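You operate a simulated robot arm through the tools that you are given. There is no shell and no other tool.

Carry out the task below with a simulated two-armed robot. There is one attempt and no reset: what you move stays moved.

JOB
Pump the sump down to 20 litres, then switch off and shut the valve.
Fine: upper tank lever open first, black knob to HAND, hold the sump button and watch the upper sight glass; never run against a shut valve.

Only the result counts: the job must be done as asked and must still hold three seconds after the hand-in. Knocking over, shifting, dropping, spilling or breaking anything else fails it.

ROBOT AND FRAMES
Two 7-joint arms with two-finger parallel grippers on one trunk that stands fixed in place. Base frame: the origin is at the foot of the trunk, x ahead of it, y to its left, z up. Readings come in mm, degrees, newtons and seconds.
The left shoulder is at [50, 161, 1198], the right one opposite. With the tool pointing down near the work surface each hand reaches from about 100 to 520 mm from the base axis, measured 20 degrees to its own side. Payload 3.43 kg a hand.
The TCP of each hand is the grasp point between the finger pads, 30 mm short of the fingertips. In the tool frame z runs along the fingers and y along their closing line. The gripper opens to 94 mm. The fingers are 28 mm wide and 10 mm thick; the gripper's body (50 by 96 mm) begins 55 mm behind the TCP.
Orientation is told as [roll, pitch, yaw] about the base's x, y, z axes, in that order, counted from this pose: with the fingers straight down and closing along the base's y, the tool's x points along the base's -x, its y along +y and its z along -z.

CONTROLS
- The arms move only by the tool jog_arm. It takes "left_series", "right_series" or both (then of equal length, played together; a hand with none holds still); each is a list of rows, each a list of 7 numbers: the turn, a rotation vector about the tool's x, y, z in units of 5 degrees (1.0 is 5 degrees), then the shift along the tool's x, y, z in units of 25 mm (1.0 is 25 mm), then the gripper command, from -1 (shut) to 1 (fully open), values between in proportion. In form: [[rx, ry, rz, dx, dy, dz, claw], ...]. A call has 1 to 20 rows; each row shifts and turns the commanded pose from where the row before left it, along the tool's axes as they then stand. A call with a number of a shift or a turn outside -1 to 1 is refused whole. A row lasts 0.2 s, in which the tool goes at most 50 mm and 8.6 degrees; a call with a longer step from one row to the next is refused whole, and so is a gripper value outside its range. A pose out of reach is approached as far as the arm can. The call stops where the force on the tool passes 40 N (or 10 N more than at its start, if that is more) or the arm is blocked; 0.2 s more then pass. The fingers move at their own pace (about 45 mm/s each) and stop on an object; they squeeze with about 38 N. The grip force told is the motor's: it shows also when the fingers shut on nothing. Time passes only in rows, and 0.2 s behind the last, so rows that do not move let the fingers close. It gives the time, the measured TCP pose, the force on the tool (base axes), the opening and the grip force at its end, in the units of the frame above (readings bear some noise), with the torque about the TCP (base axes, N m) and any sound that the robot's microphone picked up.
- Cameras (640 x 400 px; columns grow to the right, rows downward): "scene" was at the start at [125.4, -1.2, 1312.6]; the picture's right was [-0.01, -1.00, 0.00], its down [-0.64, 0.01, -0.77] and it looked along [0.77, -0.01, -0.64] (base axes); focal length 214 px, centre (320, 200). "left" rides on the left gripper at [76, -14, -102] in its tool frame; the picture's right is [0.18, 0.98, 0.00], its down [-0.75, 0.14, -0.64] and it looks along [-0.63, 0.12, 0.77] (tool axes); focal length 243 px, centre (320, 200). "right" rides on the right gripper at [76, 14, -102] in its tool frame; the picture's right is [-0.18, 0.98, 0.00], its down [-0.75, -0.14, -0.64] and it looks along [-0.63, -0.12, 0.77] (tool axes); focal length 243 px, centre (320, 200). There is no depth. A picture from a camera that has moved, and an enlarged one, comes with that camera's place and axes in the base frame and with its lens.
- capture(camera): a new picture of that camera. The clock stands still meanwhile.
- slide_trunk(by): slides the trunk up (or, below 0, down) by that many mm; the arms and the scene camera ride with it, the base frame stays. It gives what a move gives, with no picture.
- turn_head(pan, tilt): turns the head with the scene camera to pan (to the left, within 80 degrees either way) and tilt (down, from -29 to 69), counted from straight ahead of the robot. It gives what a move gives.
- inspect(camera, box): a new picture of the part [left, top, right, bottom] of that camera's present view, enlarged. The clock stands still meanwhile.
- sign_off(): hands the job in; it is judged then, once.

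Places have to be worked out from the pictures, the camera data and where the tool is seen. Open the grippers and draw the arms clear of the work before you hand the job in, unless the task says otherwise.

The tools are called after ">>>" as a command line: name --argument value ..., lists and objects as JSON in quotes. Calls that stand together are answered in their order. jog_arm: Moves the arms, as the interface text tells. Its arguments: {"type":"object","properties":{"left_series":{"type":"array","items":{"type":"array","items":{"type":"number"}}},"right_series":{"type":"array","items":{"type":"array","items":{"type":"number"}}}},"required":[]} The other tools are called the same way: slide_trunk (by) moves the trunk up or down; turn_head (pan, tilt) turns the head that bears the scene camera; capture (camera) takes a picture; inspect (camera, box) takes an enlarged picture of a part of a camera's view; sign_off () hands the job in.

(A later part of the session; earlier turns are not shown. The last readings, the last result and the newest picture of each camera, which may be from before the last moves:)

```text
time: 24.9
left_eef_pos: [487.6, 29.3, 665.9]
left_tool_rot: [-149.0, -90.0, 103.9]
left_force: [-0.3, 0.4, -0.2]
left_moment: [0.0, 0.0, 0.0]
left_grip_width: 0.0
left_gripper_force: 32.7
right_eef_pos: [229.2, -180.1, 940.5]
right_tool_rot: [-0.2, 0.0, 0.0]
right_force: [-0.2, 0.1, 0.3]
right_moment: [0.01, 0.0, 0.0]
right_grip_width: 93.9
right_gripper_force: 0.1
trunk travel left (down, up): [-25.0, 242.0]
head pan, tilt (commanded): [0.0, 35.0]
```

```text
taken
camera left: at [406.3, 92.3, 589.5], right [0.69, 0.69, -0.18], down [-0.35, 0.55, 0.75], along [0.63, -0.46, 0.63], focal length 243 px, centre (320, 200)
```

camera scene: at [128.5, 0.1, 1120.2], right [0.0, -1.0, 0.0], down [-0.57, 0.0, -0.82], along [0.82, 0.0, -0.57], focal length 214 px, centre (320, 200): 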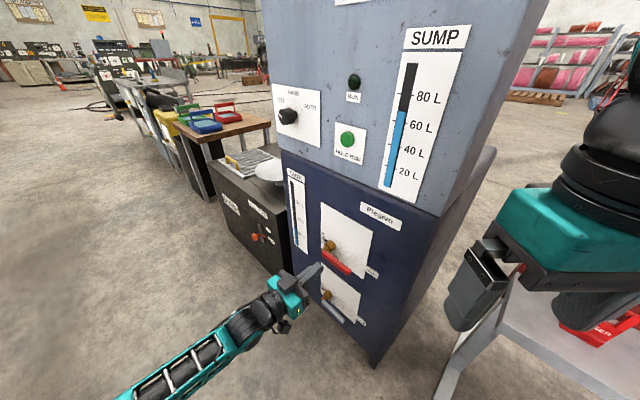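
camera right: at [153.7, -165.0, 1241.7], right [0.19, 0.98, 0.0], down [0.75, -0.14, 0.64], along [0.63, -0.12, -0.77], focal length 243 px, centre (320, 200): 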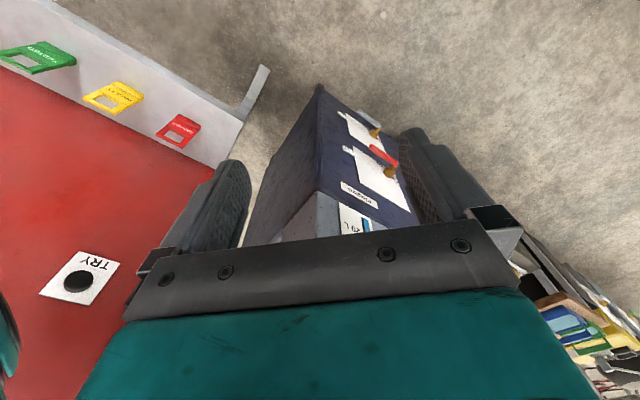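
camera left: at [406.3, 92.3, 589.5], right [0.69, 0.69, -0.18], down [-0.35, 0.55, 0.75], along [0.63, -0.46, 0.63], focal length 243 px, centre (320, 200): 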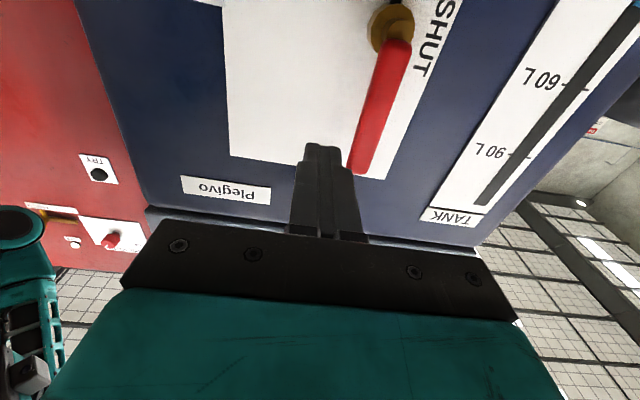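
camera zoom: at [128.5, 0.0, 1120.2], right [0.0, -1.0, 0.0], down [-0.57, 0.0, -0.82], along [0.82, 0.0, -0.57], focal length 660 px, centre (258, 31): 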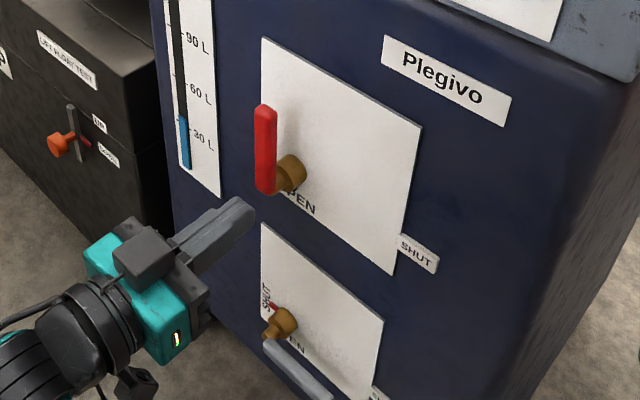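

The upper valve now stands OPEN. Next is the selector, whose knob I place at w≈234, z≈979, protruding to n≈41; OFF→HAND is about 57° clockwise. I bring the opened hand in front of it.

>>> jog_arm --left_series '[[0, 0, 0, -0.963, 0.59, 0, -1], [0, 0, 0, -0.963, 0.59, 0, -1], [0, 0, 0, -0.963, 0.59, 0, -1], [0, 0, 0, -0.963, 0.59, 0, -1], [0, 0, 0, -0.963, 0.59, 0, -1], [0, 0, 0, -0.963, 0.59, 0, -1], [0, 0, 0, -0.963, 0.59, 0, -1], [0, 0, 0, -0.963, 0.59, 0, 0], [0, 0, 0, -0.963, 0.59, 0, 0.5], [0, 0, 0, -0.963, 0.59, 0, 0.5], [0, 0, 0, -0.963, 0.59, 0, 0.5], [0, 0, 0, -0.963, 0.59, 0, 0.5], [0, 0, 0, -0.963, 0.59, 0, 0.5], [0, 0, 0, 0, 0, 0, 0.5]]'

>>> capture --camera "scene"

>>> capture --camera "left"

```text
time: 27.9
left_eef_pos: [624.1, 166.5, 978.9]
left_tool_rot: [-113.8, -90.0, 68.8]
left_force: [-0.1, -0.6, 0.6]
left_moment: [0.01, 0.04, 0.0]
left_grip_width: 70.6
left_gripper_force: 0.1
right_eef_pos: [230.6, -179.6, 940.7]
right_tool_rot: [-0.1, 0.1, -0.2]
right_force: [-0.2, -0.3, 0.3]
right_moment: [-0.05, -0.01, -0.03]
right_grip_width: 93.9
right_gripper_force: 0.1
trunk travel left (down, up): [-25.0, 242.0]
head pan, tilt (commanded): [0.0, 35.0]
```

```text
taken
camera scene: at [128.4, 0.1, 1120.2], right [0.0, -1.0, 0.0], down [-0.57, 0.0, -0.82], along [0.82, 0.0, -0.57], focal length 214 px, centre (320, 200)
```

scene: 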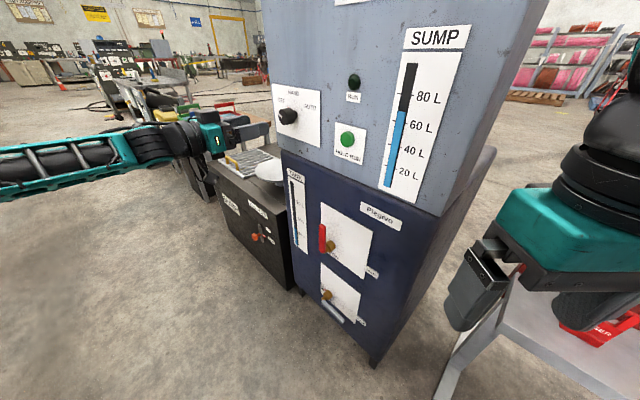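

```text
taken
camera left: at [542.3, 228.5, 902.9], right [0.69, 0.7, -0.18], down [-0.35, 0.55, 0.75], along [0.63, -0.46, 0.63], focal length 243 px, centre (320, 200)
```

left: 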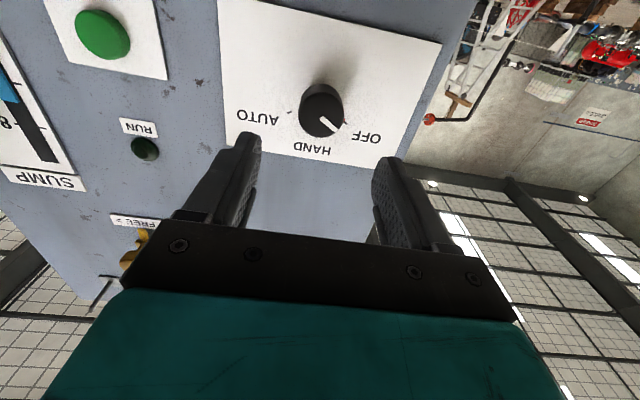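

The knob lies right on the hand's axis (w≈236, z≈980). I open the fingers around it and advance toward n≈50, then check.

>>> jog_arm --left_series '[[0, 0, 0, 0, 0, 0.8, 0.6], [0, 0, 0, 0, 0, 0.8, 0.6], [0, 0, 0, 0, 0, 0.8, 0.6], [0, 0, 0, 0, 0, 0.8, 0.6], [0, 0, 0, 0, 0, 0.4, 0.6], [0, 0, 0, 0, 0, 0, 0.6]]'

>>> capture --camera "left"

>>> inspect --camera "scene" --box '[220, 60, 380, 180]'

```text
time: 29.3
left_eef_pos: [688.0, 102.0, 978.0]
left_tool_rot: [38.1, -90.1, -83.0]
left_force: [-0.6, 0.4, -0.5]
left_moment: [-0.03, 0.02, 0.0]
left_grip_width: 75.1
left_gripper_force: 0.1
right_eef_pos: [229.9, -180.2, 940.7]
right_tool_rot: [0.0, 0.0, -0.1]
right_force: [-0.2, -0.3, 1.1]
right_moment: [-0.01, 0.0, -0.01]
right_grip_width: 94.1
right_gripper_force: 0.1
trunk travel left (down, up): [-25.0, 242.0]
head pan, tilt (commanded): [0.0, 35.0]
```

```text
taken
camera left: at [605.6, 164.7, 902.0], right [0.7, 0.69, -0.18], down [-0.35, 0.55, 0.75], along [0.63, -0.46, 0.63], focal length 243 px, centre (320, 200)
```

left: 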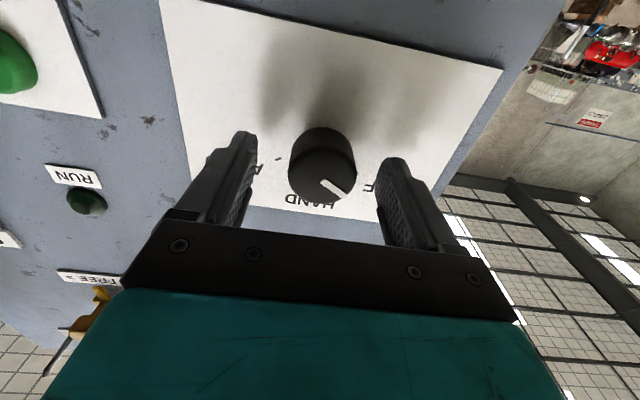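

```text
3.33 times, centred on (300, 120) of scene
camera zoom: at [128.5, 0.1, 1120.2], right [0.0, -1.0, 0.0], down [-0.57, 0.0, -0.82], along [0.82, 0.0, -0.57], focal length 715 px, centre (387, 467)
```

zoom: 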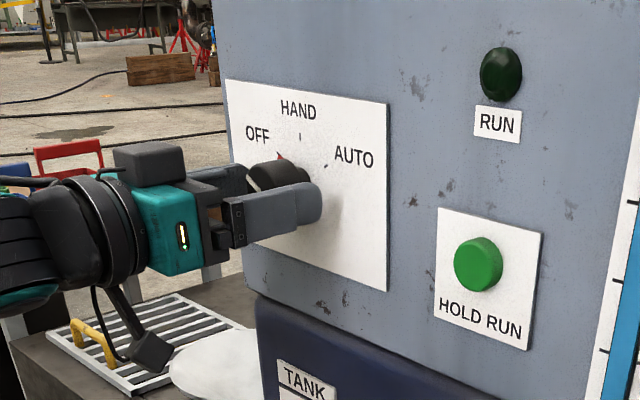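

The fingers straddle the knob. I advance 8 mm more and close on it.

>>> jog_arm --left_series '[[0, 0, 0, 0, 0, 0.32, 0.6], [0, 0, 0, 0, 0, 0, 0.2], [0, 0, 0, 0, 0, 0, -0.3], [0, 0, 0, 0, 0, 0, -1], [0, 0, 0, 0, 0, 0, -1], [0, 0, 0, 0, 0, 0, -1], [0, 0, 0, 0, 0, 0, -1]]'

>>> capture --camera "left"

```text
time: 30.9
left_eef_pos: [694.2, 99.3, 978.6]
left_tool_rot: [-86.6, -90.1, 41.7]
left_force: [8.6, 2.3, 1.2]
left_moment: [0.33, 0.32, -0.21]
left_grip_width: 39.7
left_gripper_force: 45.2
right_eef_pos: [230.7, -180.0, 939.4]
right_tool_rot: [-0.2, 0.0, -0.1]
right_force: [0.2, 0.2, -0.2]
right_moment: [0.01, 0.03, 0.0]
right_grip_width: 94.1
right_gripper_force: 0.0
trunk travel left (down, up): [-25.0, 242.0]
head pan, tilt (commanded): [0.0, 35.0]
```

```text
taken
camera left: at [611.6, 160.4, 902.6], right [0.69, 0.7, -0.18], down [-0.36, 0.55, 0.75], along [0.63, -0.46, 0.63], focal length 243 px, centre (320, 200)
```

left: 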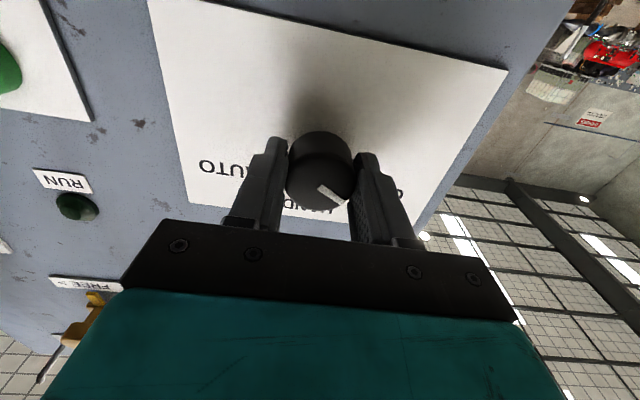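

The knob is gripped (39.7 mm). I turn it clockwise about the tool axis toward HAND: 11 steps of 5°.

>>> jog_arm --left_series '[[0, 0, 0, 0, 0.06, 0, -1], [0, 0, 1, 0, 0, 0, -1], [0, 0, 1, 0, 0, 0, -1], [0, 0, 1, 0, 0, 0, -1], [0, 0, 1, 0, 0, 0, -1], [0, 0, 1, 0, 0, 0, -1], [0, 0, 1, 0, 0, 0, -1], [0, 0, 1, 0, 0, 0, -1], [0, 0, 1, 0, 0, 0, -1], [0, 0, 1, 0, 0, 0, -1], [0, 0, 1, 0, 0, 0, -1], [0, 0, 1, 0, 0, 0, -1], [0, 0, 0, 0, 0, 0, -1]]'

>>> capture --camera "left"

>>> inspect --camera "scene" --box '[240, 70, 360, 160]'

```text
time: 33.7
left_eef_pos: [694.1, 99.4, 979.8]
left_tool_rot: [90.2, -34.9, -135.1]
left_force: [-4.6, 6.1, -1.1]
left_moment: [0.31, 0.3, -0.58]
left_grip_width: 39.6
left_gripper_force: 45.0
right_eef_pos: [229.0, -179.9, 940.2]
right_tool_rot: [-0.2, 0.0, -0.1]
right_force: [0.0, -0.3, -0.3]
right_moment: [-0.04, -0.03, 0.02]
right_grip_width: 94.0
right_gripper_force: 0.1
trunk travel left (down, up): [-25.0, 242.0]
head pan, tilt (commanded): [0.0, 35.0]
```

```text
taken
camera left: at [660.8, 209.6, 923.8], right [0.5, 0.51, 0.7], down [-0.83, 0.07, 0.55], along [0.22, -0.86, 0.46], focal length 243 px, centre (320, 200)
```

left: 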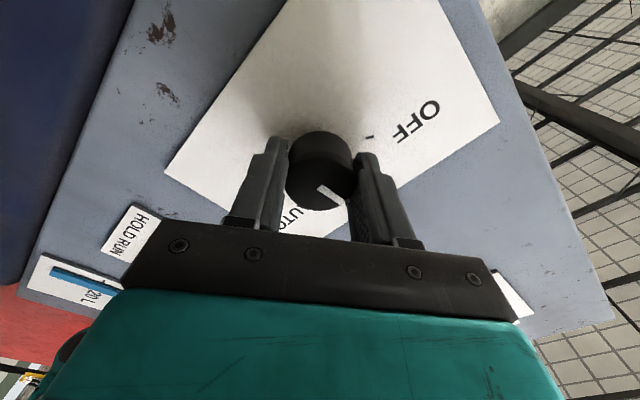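

```text
4.44 times, centred on (300, 115) of scene
camera zoom: at [128.2, 0.7, 1120.2], right [0.0, -1.0, 0.0], down [-0.57, 0.0, -0.82], along [0.82, 0.0, -0.57], focal length 953 px, centre (409, 578)
```

zoom: 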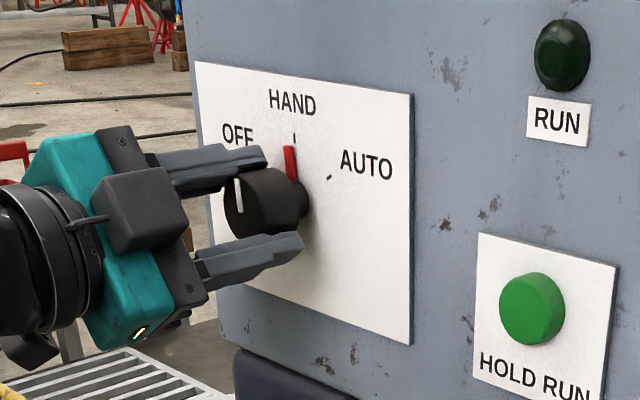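

The red pointer is now almost at the HAND tick; I zoom closer to judge the remaining angle.

>>> inspect --camera "scene" --box '[285, 88, 335, 128]'

```text
10.00 times, centred on (310, 108) of scene
camera zoom: at [128.2, 0.7, 1120.2], right [0.0, -1.0, 0.0], down [-0.57, 0.0, -0.82], along [0.82, 0.0, -0.57], focal length 2145 px, centre (420, 1120)
```

zoom: 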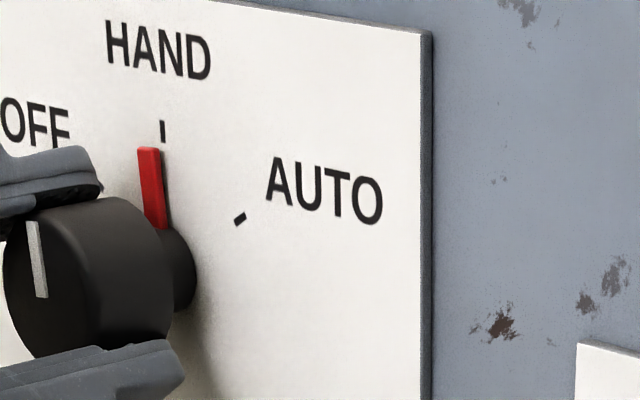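

The pointer's lean matches the HAND tick within a degree or two, so it's at HAND. I release and withdraw straight back, then verify it stays.

>>> jog_arm --left_series '[[0, 0, 0, 0, 0, 0, -0.1], [0, 0, 0, 0, 0, 0, 0.4], [0, 0, 0, 0, 0, 0, 0.6], [0, 0, 0, 0, 0, -0.8, 0.6], [0, 0, 0, 0, 0, -0.8, 0.6], [0, 0, 0, 0, 0, -0.8, 0.6], [0, 0, 0, 0, 0, -0.8, 0.6]]'

>>> inspect --camera "scene" --box '[265, 75, 345, 135]'

>>> capture --camera "left"

```text
time: 35.3
left_eef_pos: [637.1, 155.0, 979.9]
left_tool_rot: [90.0, -35.0, -135.1]
left_force: [0.1, 0.9, 0.0]
left_moment: [0.0, 0.01, -0.04]
left_grip_width: 75.3
left_gripper_force: 0.1
right_eef_pos: [230.4, -180.2, 939.3]
right_tool_rot: [-0.1, 0.1, -0.1]
right_force: [-0.2, -0.8, 0.6]
right_moment: [0.01, -0.01, -0.03]
right_grip_width: 94.1
right_gripper_force: 0.1
trunk travel left (down, up): [-25.0, 242.0]
head pan, tilt (commanded): [0.0, 35.0]
```

```text
6.67 times, centred on (305, 105) of scene
camera zoom: at [128.5, 0.0, 1120.2], right [0.0, -1.0, 0.0], down [-0.57, 0.0, -0.82], along [0.82, 0.0, -0.57], focal length 1430 px, centre (420, 833)
```

zoom: 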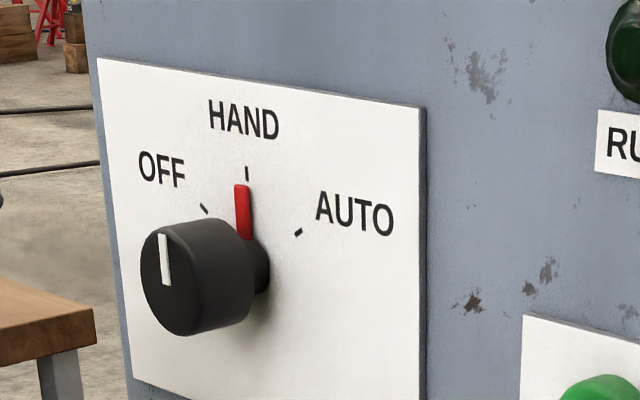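

```text
taken
camera left: at [603.3, 266.1, 924.0], right [0.51, 0.51, 0.7], down [-0.83, 0.08, 0.55], along [0.22, -0.86, 0.46], focal length 243 px, centre (320, 200)
```

left: 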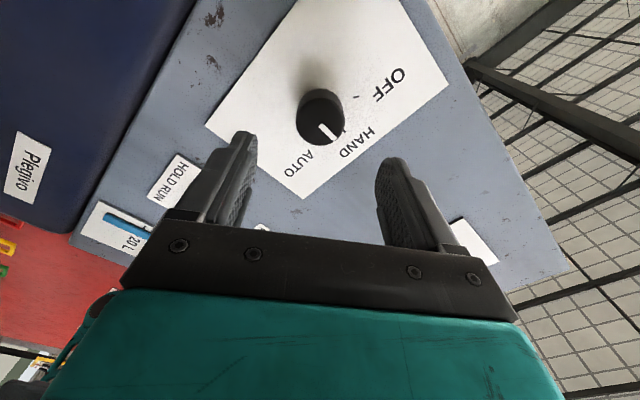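

HAND is set and holds. I keep the hand rolled (handy for turning back later), close the fingers and move in front of the HOLD RUN button at about w≈50, z≈961.

>>> jog_arm --left_series '[[0, 0, 0, -0.817, -0.697, 0, 0.3], [0, 0, 0, -0.817, -0.697, 0, -0.5], [0, 0, 0, -0.817, -0.697, 0, -1], [0, 0, 0, -0.817, -0.697, 0, -1], [0, 0, 0, -0.817, -0.697, 0, -1], [0, 0, 0, -0.817, -0.697, 0, -1], [0, 0, 0, -0.817, -0.697, 0, -1], [0, 0, 0, 0, 0, 0, -1]]'

>>> capture --camera "scene"

>>> capture --camera "left"

```text
time: 37.1
left_eef_pos: [503.4, 24.5, 961.2]
left_tool_rot: [89.9, -35.0, -134.8]
left_force: [0.1, -0.5, 0.0]
left_moment: [0.04, 0.01, 0.0]
left_grip_width: 0.0
left_gripper_force: 33.7
right_eef_pos: [229.2, -180.1, 939.2]
right_tool_rot: [-0.1, 0.1, -0.1]
right_force: [0.2, 0.8, -0.6]
right_moment: [0.02, -0.02, 0.0]
right_grip_width: 94.0
right_gripper_force: 0.0
trunk travel left (down, up): [-25.0, 242.0]
head pan, tilt (commanded): [0.0, 35.0]
```

```text
taken
camera scene: at [128.4, 0.0, 1120.2], right [0.0, -1.0, 0.0], down [-0.57, 0.0, -0.82], along [0.82, 0.0, -0.57], focal length 214 px, centre (320, 200)
```

scene: 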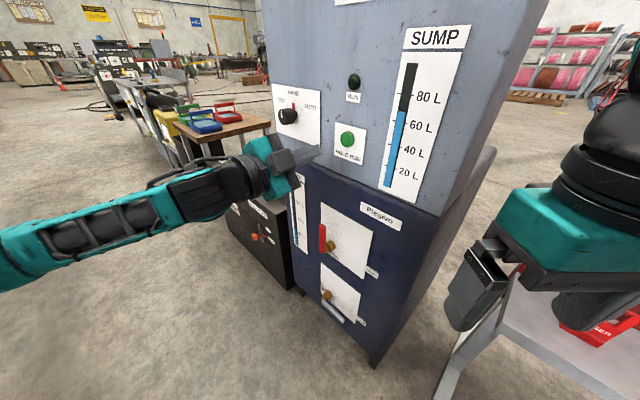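

```text
taken
camera left: at [470.0, 134.7, 905.8], right [0.5, 0.51, 0.7], down [-0.83, 0.07, 0.55], along [0.23, -0.86, 0.46], focal length 243 px, centre (320, 200)
```

left: 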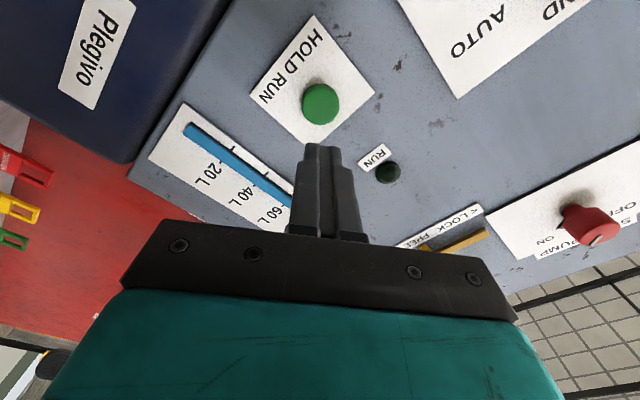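

The button sits on the finger axis to within about 5 mm; I nudge a few mm along tool x and advance to about 10 mm short of the button face.

>>> jog_arm --left_series '[[0, 0, 0, 0.16, 0, 0.7, -1], [0, 0, 0, 0, 0, 0.7, -1], [0, 0, 0, 0, 0, 0.7, -1], [0, 0, 0, 0, 0, 0.7, -1], [0, 0, 0, 0, 0, 0, -1]]'

>>> capture --camera "left"

>>> inspect --camera "scene" --box '[270, 50, 470, 220]'

```text
time: 38.3
left_eef_pos: [556.5, -23.6, 959.8]
left_tool_rot: [90.0, -35.0, -135.0]
left_force: [-0.2, 0.3, 0.2]
left_moment: [0.01, 0.02, 0.0]
left_grip_width: 0.0
left_gripper_force: 33.6
right_eef_pos: [229.7, -179.6, 939.5]
right_tool_rot: [-0.1, 0.0, -0.1]
right_force: [-0.6, -0.2, -0.5]
right_moment: [0.0, -0.01, -0.03]
right_grip_width: 94.0
right_gripper_force: 0.0
trunk travel left (down, up): [-25.0, 242.0]
head pan, tilt (commanded): [0.0, 35.0]
```

```text
taken
camera left: at [523.7, 87.4, 904.1], right [0.51, 0.51, 0.7], down [-0.83, 0.07, 0.55], along [0.22, -0.86, 0.46], focal length 243 px, centre (320, 200)
```

left: 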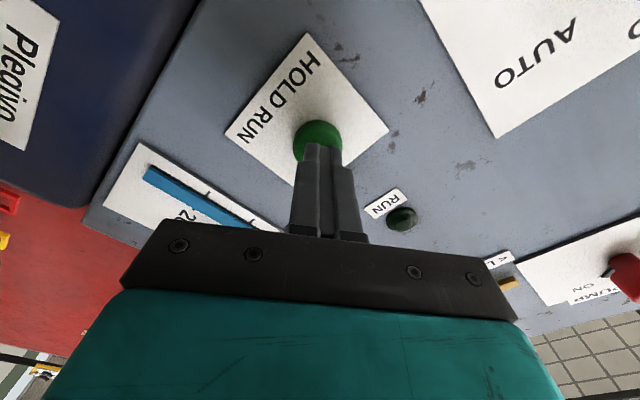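

```text
2.35 times, centred on (370, 135) of scene
camera zoom: at [128.5, 0.0, 1120.2], right [0.0, -1.0, 0.0], down [-0.57, 0.0, -0.82], along [0.82, 0.0, -0.57], focal length 505 px, centre (202, 353)
```

zoom: 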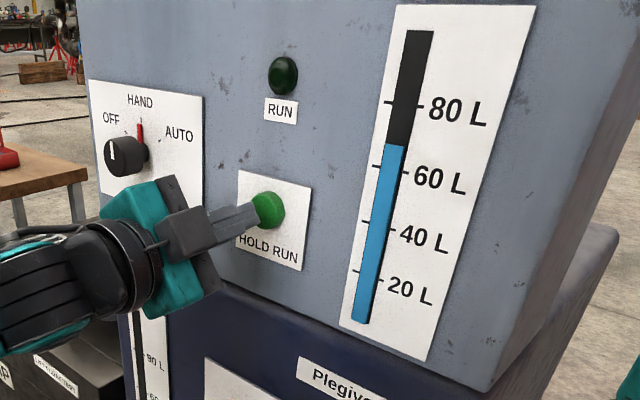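

The tip is about 10 mm from the button; sump is at about 68 L. I push in slowly and check for force and the RUN lamp.

>>> jog_arm --left_series '[[0, 0, 0, 0, 0, 0.12, -1], [0, 0, 0, 0, 0, 0.12, -1], [0, 0, 0, 0, 0, 0.12, -1], [0, 0, 0, 0, 0, 0.12, -1]]'

>>> inspect --camera "scene" --box '[270, 50, 470, 220]'

```text
time: 39.3
left_eef_pos: [566.0, -31.9, 958.4]
left_tool_rot: [90.0, -35.0, -135.0]
left_force: [0.5, -0.2, -0.2]
left_moment: [-0.01, -0.01, 0.01]
left_grip_width: 0.3
left_gripper_force: 32.7
right_eef_pos: [229.8, -179.8, 939.8]
right_tool_rot: [-0.1, 0.0, 0.0]
right_force: [1.0, 0.7, -0.8]
right_moment: [-0.02, -0.02, -0.01]
right_grip_width: 93.9
right_gripper_force: 0.1
trunk travel left (down, up): [-25.0, 242.0]
head pan, tilt (commanded): [0.0, 35.0]
```

```text
2.35 times, centred on (370, 135) of scene
camera zoom: at [128.5, 0.1, 1120.2], right [0.0, -1.0, 0.0], down [-0.57, 0.0, -0.82], along [0.82, 0.0, -0.57], focal length 505 px, centre (202, 353)
```

zoom: 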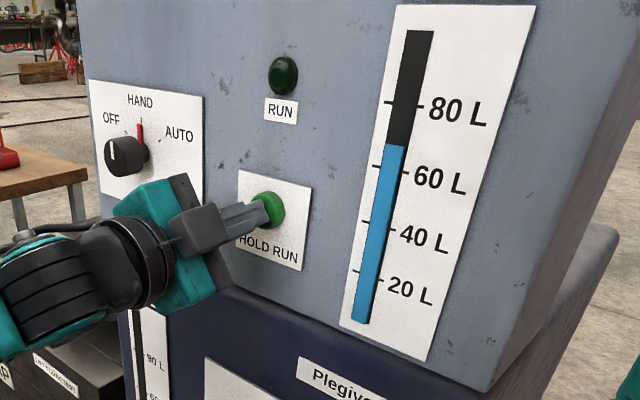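

No contact yet. I continue pushing in small steps.

>>> jog_arm --left_series '[[0, 0, 0, 0, 0, 0.12, -1], [0, 0, 0, 0, 0, 0.12, -1]]'

>>> inspect --camera "scene" --box '[270, 50, 470, 220]'

```text
time: 39.9
left_eef_pos: [570.1, -36.2, 960.0]
left_tool_rot: [89.9, -35.0, -135.0]
left_force: [-4.7, 3.4, -1.4]
left_moment: [0.07, 0.07, -0.01]
left_grip_width: 0.1
left_gripper_force: 33.4
right_eef_pos: [228.8, -179.2, 940.4]
right_tool_rot: [0.0, -0.2, -0.1]
right_force: [0.1, 0.4, -0.4]
right_moment: [-0.01, -0.02, 0.01]
right_grip_width: 94.0
right_gripper_force: 0.0
trunk travel left (down, up): [-25.0, 242.0]
head pan, tilt (commanded): [0.0, 35.0]
heard: click
```

```text
2.35 times, centred on (370, 135) of scene
camera zoom: at [128.2, 0.3, 1120.2], right [0.0, -1.0, 0.0], down [-0.57, 0.0, -0.82], along [0.82, 0.0, -0.57], focal length 505 px, centre (202, 353)
```

zoom: 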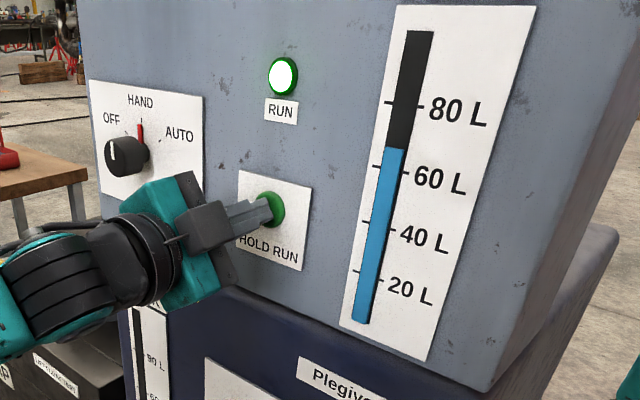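

A click was heard and the RUN lamp is lit, level starting to fall. I press a touch further and hold for about a second to measure the rate.

>>> jog_arm --left_series '[[0, 0, 0, 0, 0, 0.05, -1], [0, 0, 0, 0, 0, 0, -1], [0, 0, 0, 0, 0, 0, -1], [0, 0, 0, 0, 0, 0, -1], [0, 0, 0, 0, 0, 0, -1]]'

>>> inspect --camera "scene" --box '[270, 50, 470, 220]'

>>> inspect --camera "scene" --box '[370, 100, 450, 200]'

>>> inspect --camera "scene" --box '[275, 160, 385, 260]'

```text
time: 41.1
left_eef_pos: [570.4, -37.6, 960.7]
left_tool_rot: [90.1, -35.1, -135.0]
left_force: [-8.5, 7.4, -4.0]
left_moment: [0.1, 0.03, -0.05]
left_grip_width: 0.2
left_gripper_force: 33.1
right_eef_pos: [229.6, -179.7, 939.1]
right_tool_rot: [-0.2, -0.1, -0.1]
right_force: [-0.5, 0.5, -0.2]
right_moment: [0.01, -0.01, 0.05]
right_grip_width: 94.1
right_gripper_force: 0.2
trunk travel left (down, up): [-25.0, 242.0]
head pan, tilt (commanded): [0.0, 35.0]
```

```text
2.35 times, centred on (370, 135) of scene
camera zoom: at [128.0, 0.8, 1120.2], right [0.0, -1.0, 0.0], down [-0.57, 0.0, -0.82], along [0.82, 0.0, -0.57], focal length 505 px, centre (202, 353)
```

zoom: 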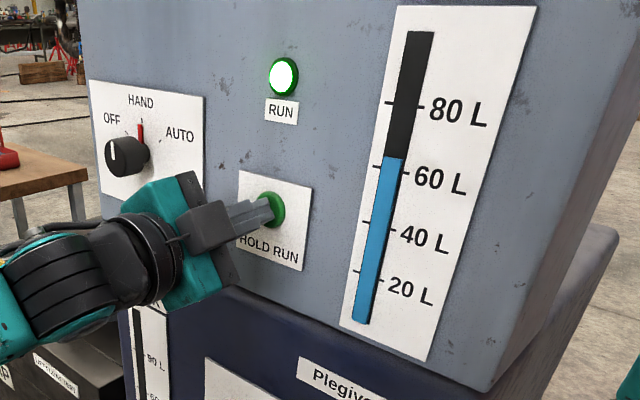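

```text
4.00 times, centred on (410, 150) of scene
camera zoom: at [128.0, 0.8, 1120.2], right [0.0, -1.0, 0.0], down [-0.57, 0.0, -0.82], along [0.82, 0.0, -0.57], focal length 858 px, centre (-40, 400)
```

zoom: 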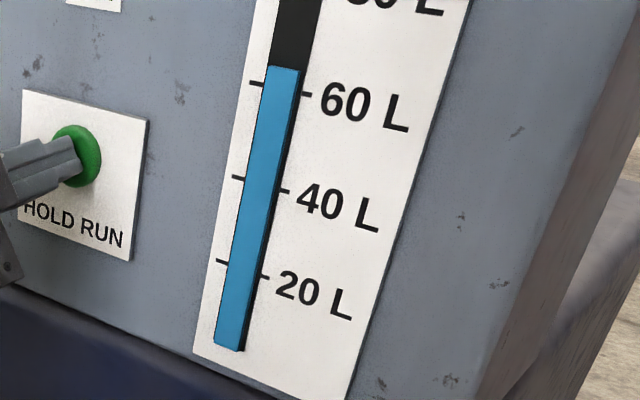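

```text
4.00 times, centred on (330, 210) of scene
camera zoom: at [128.0, 0.8, 1120.2], right [0.0, -1.0, 0.0], down [-0.57, 0.0, -0.82], along [0.82, 0.0, -0.57], focal length 858 px, centre (280, 160)
```

zoom: 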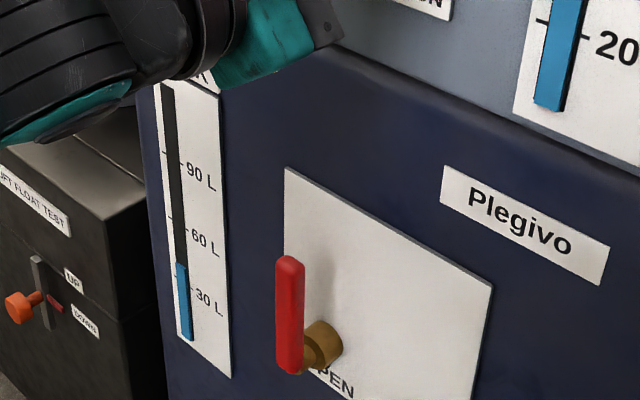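

Sump falls about 3 L/s (now ≈64 L) and the tank rises. I hold for about 4 more seconds and check again.

>>> jog_arm --left_series '[[0, 0, 0, 0, 0, 0, -1], [0, 0, 0, 0, 0, 0, -1], [0, 0, 0, 0, 0, 0, -1], [0, 0, 0, 0, 0, 0, -1], [0, 0, 0, 0, 0, 0, -1], [0, 0, 0, 0, 0, 0, -1], [0, 0, 0, 0, 0, 0, -1], [0, 0, 0, 0, 0, 0, -1], [0, 0, 0, 0, 0, 0, -1], [0, 0, 0, 0, 0, 0, -1], [0, 0, 0, 0, 0, 0, -1], [0, 0, 0, 0, 0, 0, -1], [0, 0, 0, 0, 0, 0, -1], [0, 0, 0, 0, 0, 0, -1], [0, 0, 0, 0, 0, 0, -1], [0, 0, 0, 0, 0, 0, -1], [0, 0, 0, 0, 0, 0, -1], [0, 0, 0, 0, 0, 0, -1]]'

>>> inspect --camera "scene" --box '[370, 100, 450, 200]'

>>> inspect --camera "scene" --box '[270, 50, 470, 220]'

>>> inspect --camera "scene" --box '[275, 160, 385, 260]'

```text
time: 44.9
left_eef_pos: [569.7, -37.0, 960.4]
left_tool_rot: [90.1, -35.1, -135.0]
left_force: [-7.9, 8.7, -2.9]
left_moment: [0.06, 0.1, 0.0]
left_grip_width: 0.0
left_gripper_force: 33.0
right_eef_pos: [228.2, -179.5, 939.8]
right_tool_rot: [-0.3, -0.1, -0.1]
right_force: [0.6, 0.4, -0.4]
right_moment: [-0.02, 0.02, -0.02]
right_grip_width: 93.8
right_gripper_force: 0.1
trunk travel left (down, up): [-25.0, 242.0]
head pan, tilt (commanded): [0.0, 35.0]
```

```text
4.00 times, centred on (410, 150) of scene
camera zoom: at [128.0, 0.8, 1120.2], right [0.0, -1.0, 0.0], down [-0.57, 0.0, -0.82], along [0.82, 0.0, -0.57], focal length 858 px, centre (-40, 400)
```

zoom: 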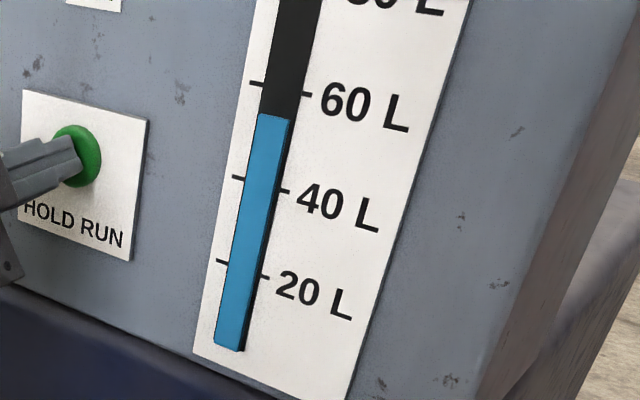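

```text
2.35 times, centred on (370, 135) of scene
camera zoom: at [128.0, 0.8, 1120.2], right [0.0, -1.0, 0.0], down [-0.57, 0.0, -0.82], along [0.82, 0.0, -0.57], focal length 505 px, centre (202, 353)
```

zoom: 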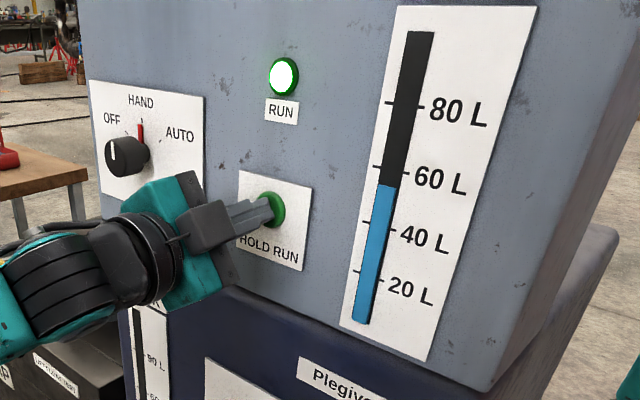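

```text
4.00 times, centred on (330, 210) of scene
camera zoom: at [128.0, 0.8, 1120.2], right [0.0, -1.0, 0.0], down [-0.57, 0.0, -0.82], along [0.82, 0.0, -0.57], focal length 858 px, centre (280, 160)
```

zoom: 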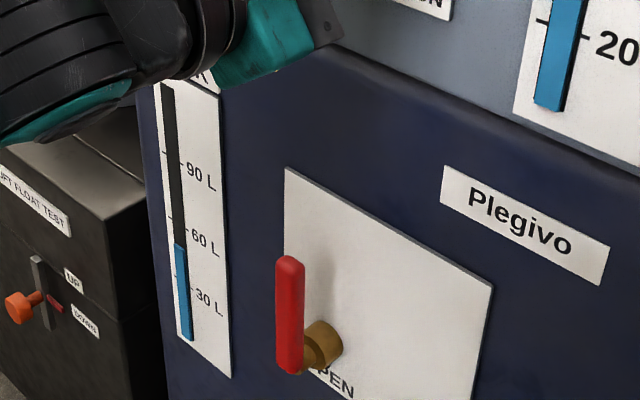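

Level ≈53.6 L, rate ≈2.75 L/s. I hold about 7.6 s more (two calls), staying well above 20 L.

>>> jog_arm --left_series '[[0, 0, 0, 0, 0, 0, -1], [0, 0, 0, 0, 0, 0, -1], [0, 0, 0, 0, 0, 0, -1], [0, 0, 0, 0, 0, 0, -1], [0, 0, 0, 0, 0, 0, -1], [0, 0, 0, 0, 0, 0, -1], [0, 0, 0, 0, 0, 0, -1], [0, 0, 0, 0, 0, 0, -1], [0, 0, 0, 0, 0, 0, -1], [0, 0, 0, 0, 0, 0, -1], [0, 0, 0, 0, 0, 0, -1], [0, 0, 0, 0, 0, 0, -1], [0, 0, 0, 0, 0, 0, -1], [0, 0, 0, 0, 0, 0, -1], [0, 0, 0, 0, 0, 0, -1], [0, 0, 0, 0, 0, 0, -1], [0, 0, 0, 0, 0, 0, -1], [0, 0, 0, 0, 0, 0, -1]]'

>>> inspect --camera "scene" --box '[370, 100, 450, 200]'

```text
time: 48.7
left_eef_pos: [571.5, -37.1, 959.9]
left_tool_rot: [90.1, -35.0, -135.0]
left_force: [-6.7, 8.6, -0.9]
left_moment: [0.03, 0.02, 0.02]
left_grip_width: 0.1
left_gripper_force: 33.8
right_eef_pos: [229.6, -179.8, 940.8]
right_tool_rot: [-0.2, 0.0, -0.2]
right_force: [-0.2, -0.2, -1.1]
right_moment: [0.01, 0.03, -0.04]
right_grip_width: 93.9
right_gripper_force: 0.0
trunk travel left (down, up): [-25.0, 242.0]
head pan, tilt (commanded): [0.0, 35.0]
```

```text
4.00 times, centred on (410, 150) of scene
camera zoom: at [127.9, 0.8, 1120.3], right [0.0, -1.0, 0.0], down [-0.57, 0.0, -0.82], along [0.82, 0.0, -0.57], focal length 858 px, centre (-40, 400)
```

zoom: 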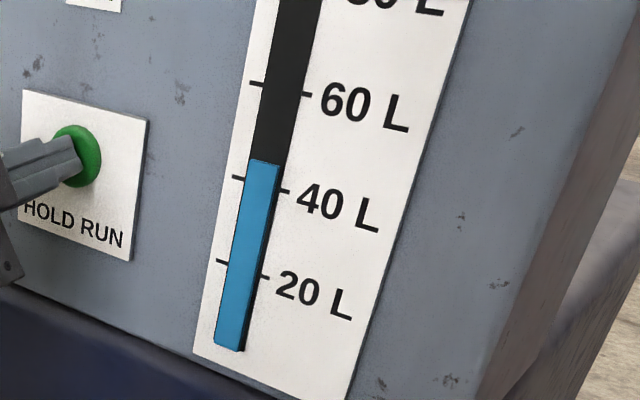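

Now ≈44 L. I hold another 3.8 s.

>>> jog_arm --left_series '[[0, 0, 0, 0, 0, 0, -1], [0, 0, 0, 0, 0, 0, -1], [0, 0, 0, 0, 0, 0, -1], [0, 0, 0, 0, 0, 0, -1], [0, 0, 0, 0, 0, 0, -1], [0, 0, 0, 0, 0, 0, -1], [0, 0, 0, 0, 0, 0, -1], [0, 0, 0, 0, 0, 0, -1], [0, 0, 0, 0, 0, 0, -1], [0, 0, 0, 0, 0, 0, -1], [0, 0, 0, 0, 0, 0, -1], [0, 0, 0, 0, 0, 0, -1], [0, 0, 0, 0, 0, 0, -1], [0, 0, 0, 0, 0, 0, -1], [0, 0, 0, 0, 0, 0, -1], [0, 0, 0, 0, 0, 0, -1], [0, 0, 0, 0, 0, 0, -1], [0, 0, 0, 0, 0, 0, -1]]'

>>> inspect --camera "scene" --box '[385, 120, 445, 200]'

>>> inspect --camera "scene" --box '[370, 100, 450, 200]'

```text
time: 52.5
left_eef_pos: [570.5, -37.0, 960.3]
left_tool_rot: [90.1, -35.0, -134.9]
left_force: [-7.5, 8.5, -0.6]
left_moment: [0.02, 0.03, 0.02]
left_grip_width: 0.0
left_gripper_force: 33.2
right_eef_pos: [229.7, -179.0, 940.4]
right_tool_rot: [-0.3, -0.2, -0.2]
right_force: [0.8, -0.1, 0.2]
right_moment: [0.04, 0.0, 0.02]
right_grip_width: 93.6
right_gripper_force: 0.1
trunk travel left (down, up): [-25.0, 242.0]
head pan, tilt (commanded): [0.0, 35.0]
```

```text
5.00 times, centred on (415, 160) of scene
camera zoom: at [127.9, 0.8, 1120.3], right [0.0, -1.0, 0.0], down [-0.57, 0.0, -0.82], along [0.82, 0.0, -0.57], focal length 1072 px, centre (-155, 400)
```

zoom: 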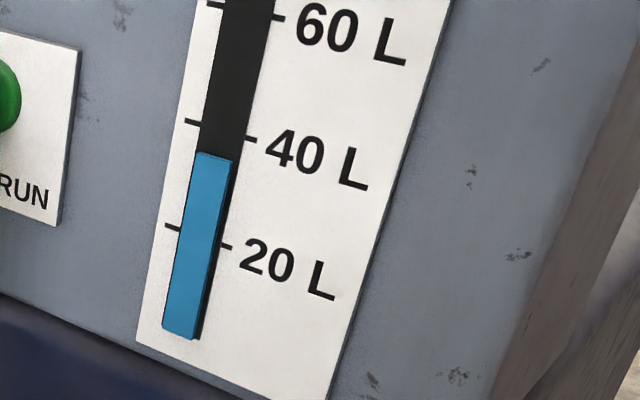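

```text
4.00 times, centred on (410, 150) of scene
camera zoom: at [127.9, 0.8, 1120.3], right [0.0, -1.0, 0.0], down [-0.57, 0.0, -0.82], along [0.82, 0.0, -0.57], focal length 858 px, centre (-40, 400)
```

zoom: 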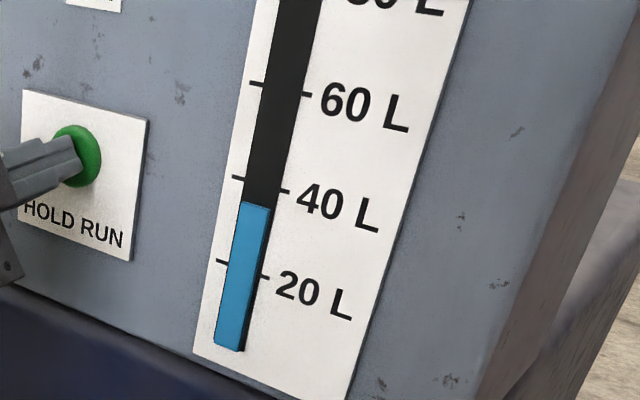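

Using the tick geometry (2.22 mm per litre) the level is ≈36 L and falls at ≈2.45 L/s. I hold 3.6 s more and release in the same call, to stop near 26 L and calibrate the release.

>>> jog_arm --left_series '[[0, 0, 0, 0, 0, 0, -1], [0, 0, 0, 0, 0, 0, -1], [0, 0, 0, 0, 0, 0, -1], [0, 0, 0, 0, 0, 0, -1], [0, 0, 0, 0, 0, 0, -1], [0, 0, 0, 0, 0, 0, -1], [0, 0, 0, 0, 0, 0, -1], [0, 0, 0, 0, 0, 0, -1], [0, 0, 0, 0, 0, 0, -1], [0, 0, 0, 0, 0, 0, -1], [0, 0, 0, 0, 0, 0, -1], [0, 0, 0, 0, 0, 0, -1], [0, 0, 0, 0, 0, 0, -1], [0, 0, 0, 0, 0, 0, -1], [0, 0, 0, 0, 0, 0, -1], [0, 0, 0, 0, 0, 0, -1], [0, 0, 0, 0, 0, 0, -1], [0, 0, 0, 0, 0, -0.4, -1]]'

>>> inspect --camera "scene" --box '[385, 120, 445, 200]'

>>> inspect --camera "scene" --box '[270, 50, 470, 220]'

```text
time: 56.3
left_eef_pos: [565.2, -31.5, 960.4]
left_tool_rot: [90.0, -35.0, -135.0]
left_force: [-0.2, 0.4, -0.4]
left_moment: [0.02, -0.01, 0.01]
left_grip_width: 0.1
left_gripper_force: 32.8
right_eef_pos: [230.3, -179.8, 939.0]
right_tool_rot: [-0.1, 0.0, 0.0]
right_force: [0.4, -0.4, 0.1]
right_moment: [-0.02, -0.01, 0.02]
right_grip_width: 94.0
right_gripper_force: 0.0
trunk travel left (down, up): [-25.0, 242.0]
head pan, tilt (commanded): [0.0, 35.0]
```

```text
5.00 times, centred on (415, 160) of scene
camera zoom: at [128.5, 0.1, 1120.2], right [0.0, -1.0, 0.0], down [-0.57, 0.0, -0.82], along [0.82, 0.0, -0.57], focal length 1072 px, centre (-155, 400)
```

zoom: 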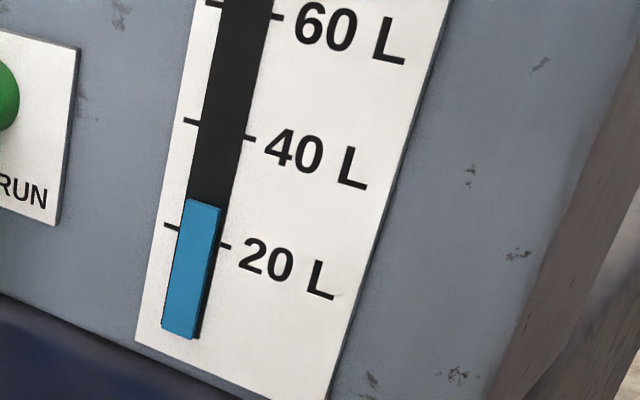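

```text
2.35 times, centred on (370, 135) of scene
camera zoom: at [128.5, 0.1, 1120.2], right [0.0, -1.0, 0.0], down [-0.57, 0.0, -0.82], along [0.82, 0.0, -0.57], focal length 505 px, centre (202, 353)
```

zoom: 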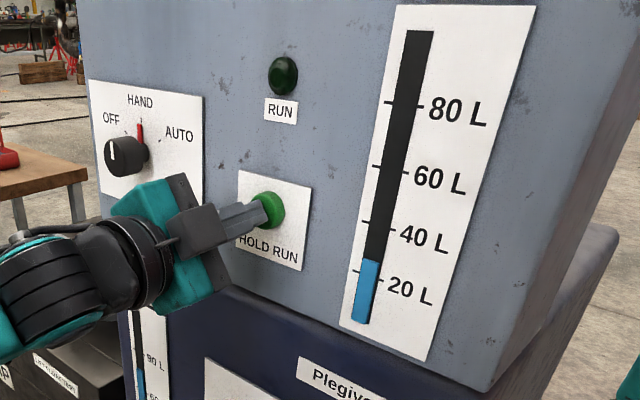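

RUN lamp went off and level is about 27 L. To cross-check the reading without parallax from above, I back off so the left camera (at z≈906) sees the gauge.

>>> jog_arm --left_series '[[0, 0, 0, 0, 0, -0.8, -1], [0, 0, 0, 0, 0, -0.8, -1], [0, 0, 0, 0, 0, -0.8, -1], [0, 0, 0, 0, 0, 0, -1]]'

>>> inspect --camera "left" --box '[130, 80, 310, 240]'

>>> inspect --camera "scene" --box '[385, 120, 445, 200]'

```text
time: 57.3
left_eef_pos: [520.4, 12.5, 961.0]
left_tool_rot: [90.0, -35.1, -134.9]
left_force: [-0.7, -0.1, 0.8]
left_moment: [0.01, 0.05, 0.0]
left_grip_width: 0.0
left_gripper_force: 32.6
right_eef_pos: [229.6, -179.8, 939.3]
right_tool_rot: [0.0, 0.0, -0.2]
right_force: [1.2, 0.2, 0.1]
right_moment: [-0.04, 0.0, 0.0]
right_grip_width: 94.3
right_gripper_force: 0.0
trunk travel left (down, up): [-25.0, 242.0]
head pan, tilt (commanded): [0.0, 35.0]
```

```text
2.50 times, centred on (220, 160) of left
camera zoom: at [486.8, 123.1, 904.0], right [0.51, 0.51, 0.7], down [-0.83, 0.07, 0.55], along [0.22, -0.86, 0.46], focal length 606 px, centre (570, 300)
```

zoom: 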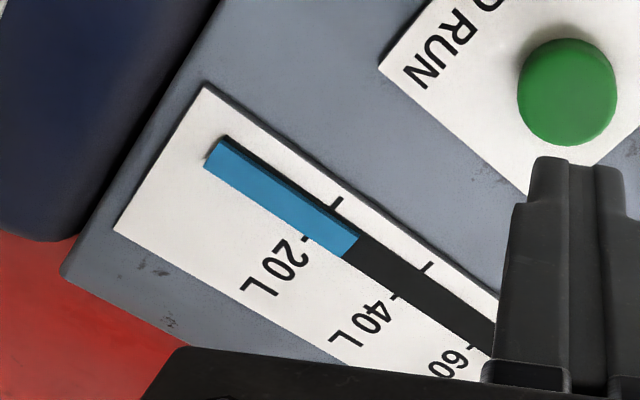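

```text
5.00 times, centred on (415, 160) of scene
camera zoom: at [128.4, 0.2, 1120.2], right [0.0, -1.0, 0.0], down [-0.57, 0.0, -0.82], along [0.82, 0.0, -0.57], focal length 1072 px, centre (-155, 400)
```

zoom: 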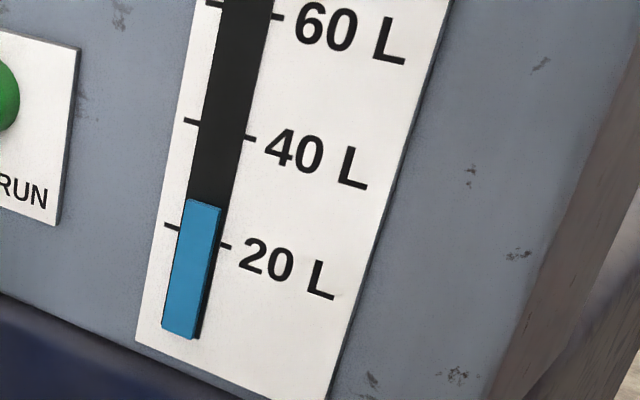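

Both views agree: ≈27 L and no coasting after release. I go back to the button, press for about 2.2 s (≈5.5 L) and release, all in one call, to land near 21.5 L before a final trim.

>>> jog_arm --left_series '[[0, 0, 0, 0, 0, 0.8, -1], [0, 0, 0, 0, 0, 0.8, -1], [0, 0, 0, 0, 0, 0.8, -1], [0, 0, 0, 0, 0, 0, -1], [0, 0, 0, 0, 0, 0.4, -1], [0, 0, 0, 0, 0, 0, -1], [0, 0, 0, 0, 0, 0, -1], [0, 0, 0, 0, 0, 0, -1], [0, 0, 0, 0, 0, 0, -1], [0, 0, 0, 0, 0, 0, -1], [0, 0, 0, 0, 0, 0, -1], [0, 0, 0, 0, 0, 0, -1], [0, 0, 0, 0, 0, 0, -1], [0, 0, 0, 0, 0, 0, -1], [0, 0, 0, 0, 0, 0, -1], [0, 0, 0, 0, 0, -0.4, -1]]'

>>> inspect --camera "scene" --box '[385, 120, 445, 200]'

>>> inspect --camera "scene" --box '[270, 50, 470, 220]'

```text
time: 60.7
left_eef_pos: [563.2, -31.6, 959.3]
left_tool_rot: [90.1, -35.0, -135.2]
left_force: [-0.3, 0.2, -0.1]
left_moment: [-0.01, 0.03, -0.02]
left_grip_width: 0.0
left_gripper_force: 33.3
right_eef_pos: [229.3, -180.2, 939.2]
right_tool_rot: [-0.1, 0.0, -0.1]
right_force: [-0.2, 0.0, -0.4]
right_moment: [-0.03, 0.02, 0.0]
right_grip_width: 93.9
right_gripper_force: 0.1
trunk travel left (down, up): [-25.0, 242.0]
head pan, tilt (commanded): [0.0, 35.0]
heard: click
```

```text
5.00 times, centred on (415, 160) of scene
camera zoom: at [128.5, 0.1, 1120.2], right [0.0, -1.0, 0.0], down [-0.57, 0.0, -0.82], along [0.82, 0.0, -0.57], focal length 1072 px, centre (-155, 400)
```

zoom: 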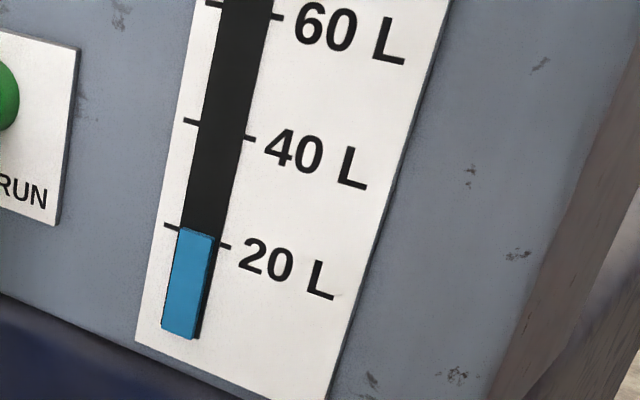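

```text
2.35 times, centred on (370, 135) of scene
camera zoom: at [128.5, 0.1, 1120.2], right [0.0, -1.0, 0.0], down [-0.57, 0.0, -0.82], along [0.82, 0.0, -0.57], focal length 505 px, centre (202, 353)
```

zoom: 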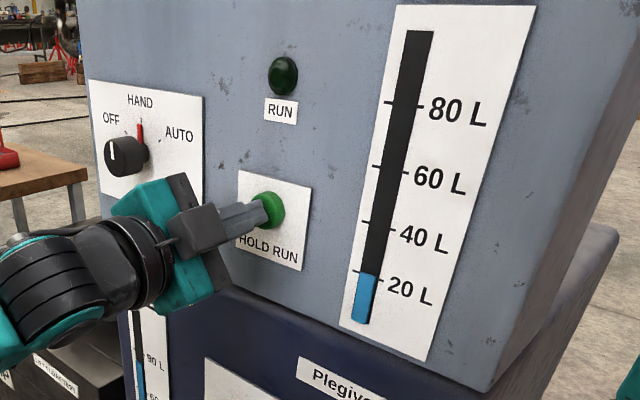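

Level now ≈21.2 L by geometry. I back off again to check with the left camera.

>>> jog_arm --left_series '[[0, 0, 0, 0, 0, -0.8, -1], [0, 0, 0, 0, 0, -0.8, -1], [0, 0, 0, 0, 0, -0.8, -1], [0, 0, 0, 0, 0, 0, -1]]'

>>> inspect --camera "left" --box '[180, 100, 300, 220]'

>>> inspect --camera "scene" --box '[385, 150, 425, 195]'

```text
time: 61.7
left_eef_pos: [519.9, 11.9, 961.3]
left_tool_rot: [90.0, -34.9, -135.1]
left_force: [-0.5, 0.4, 0.1]
left_moment: [-0.01, 0.0, -0.01]
left_grip_width: 0.0
left_gripper_force: 33.4
right_eef_pos: [230.2, -180.9, 941.2]
right_tool_rot: [-0.1, 0.0, -0.1]
right_force: [-0.5, 0.4, 0.4]
right_moment: [-0.02, -0.01, 0.03]
right_grip_width: 94.1
right_gripper_force: 0.1
trunk travel left (down, up): [-25.0, 242.0]
head pan, tilt (commanded): [0.0, 35.0]
```

```text
3.33 times, centred on (240, 160) of left
camera zoom: at [487.5, 122.6, 904.7], right [0.51, 0.51, 0.7], down [-0.83, 0.07, 0.55], along [0.22, -0.86, 0.46], focal length 809 px, centre (587, 333)
```

zoom: 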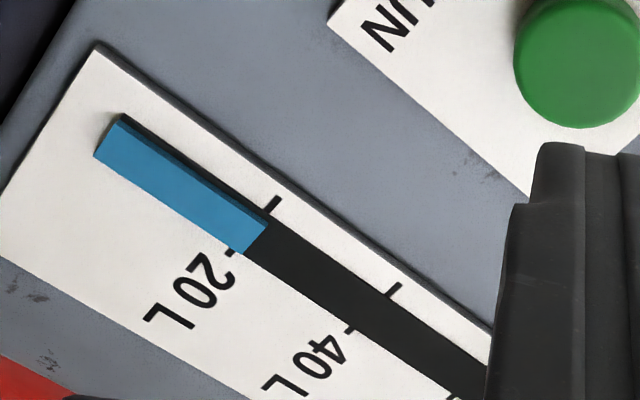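

```text
8.89 times, centred on (405, 172) of scene
camera zoom: at [128.4, 0.2, 1120.2], right [0.0, -1.0, 0.0], down [-0.57, 0.0, -0.82], along [0.82, 0.0, -0.57], focal length 1906 px, centre (-436, 444)
```

zoom: 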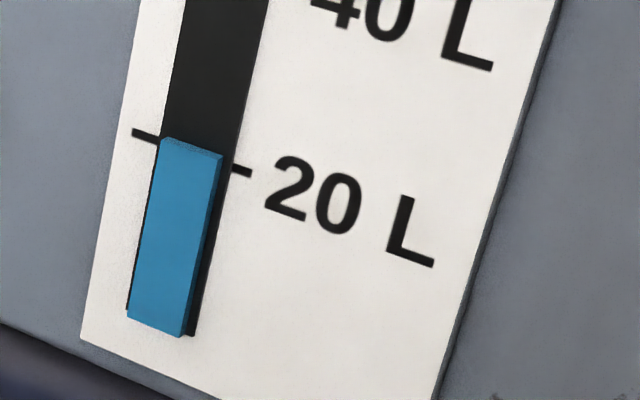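

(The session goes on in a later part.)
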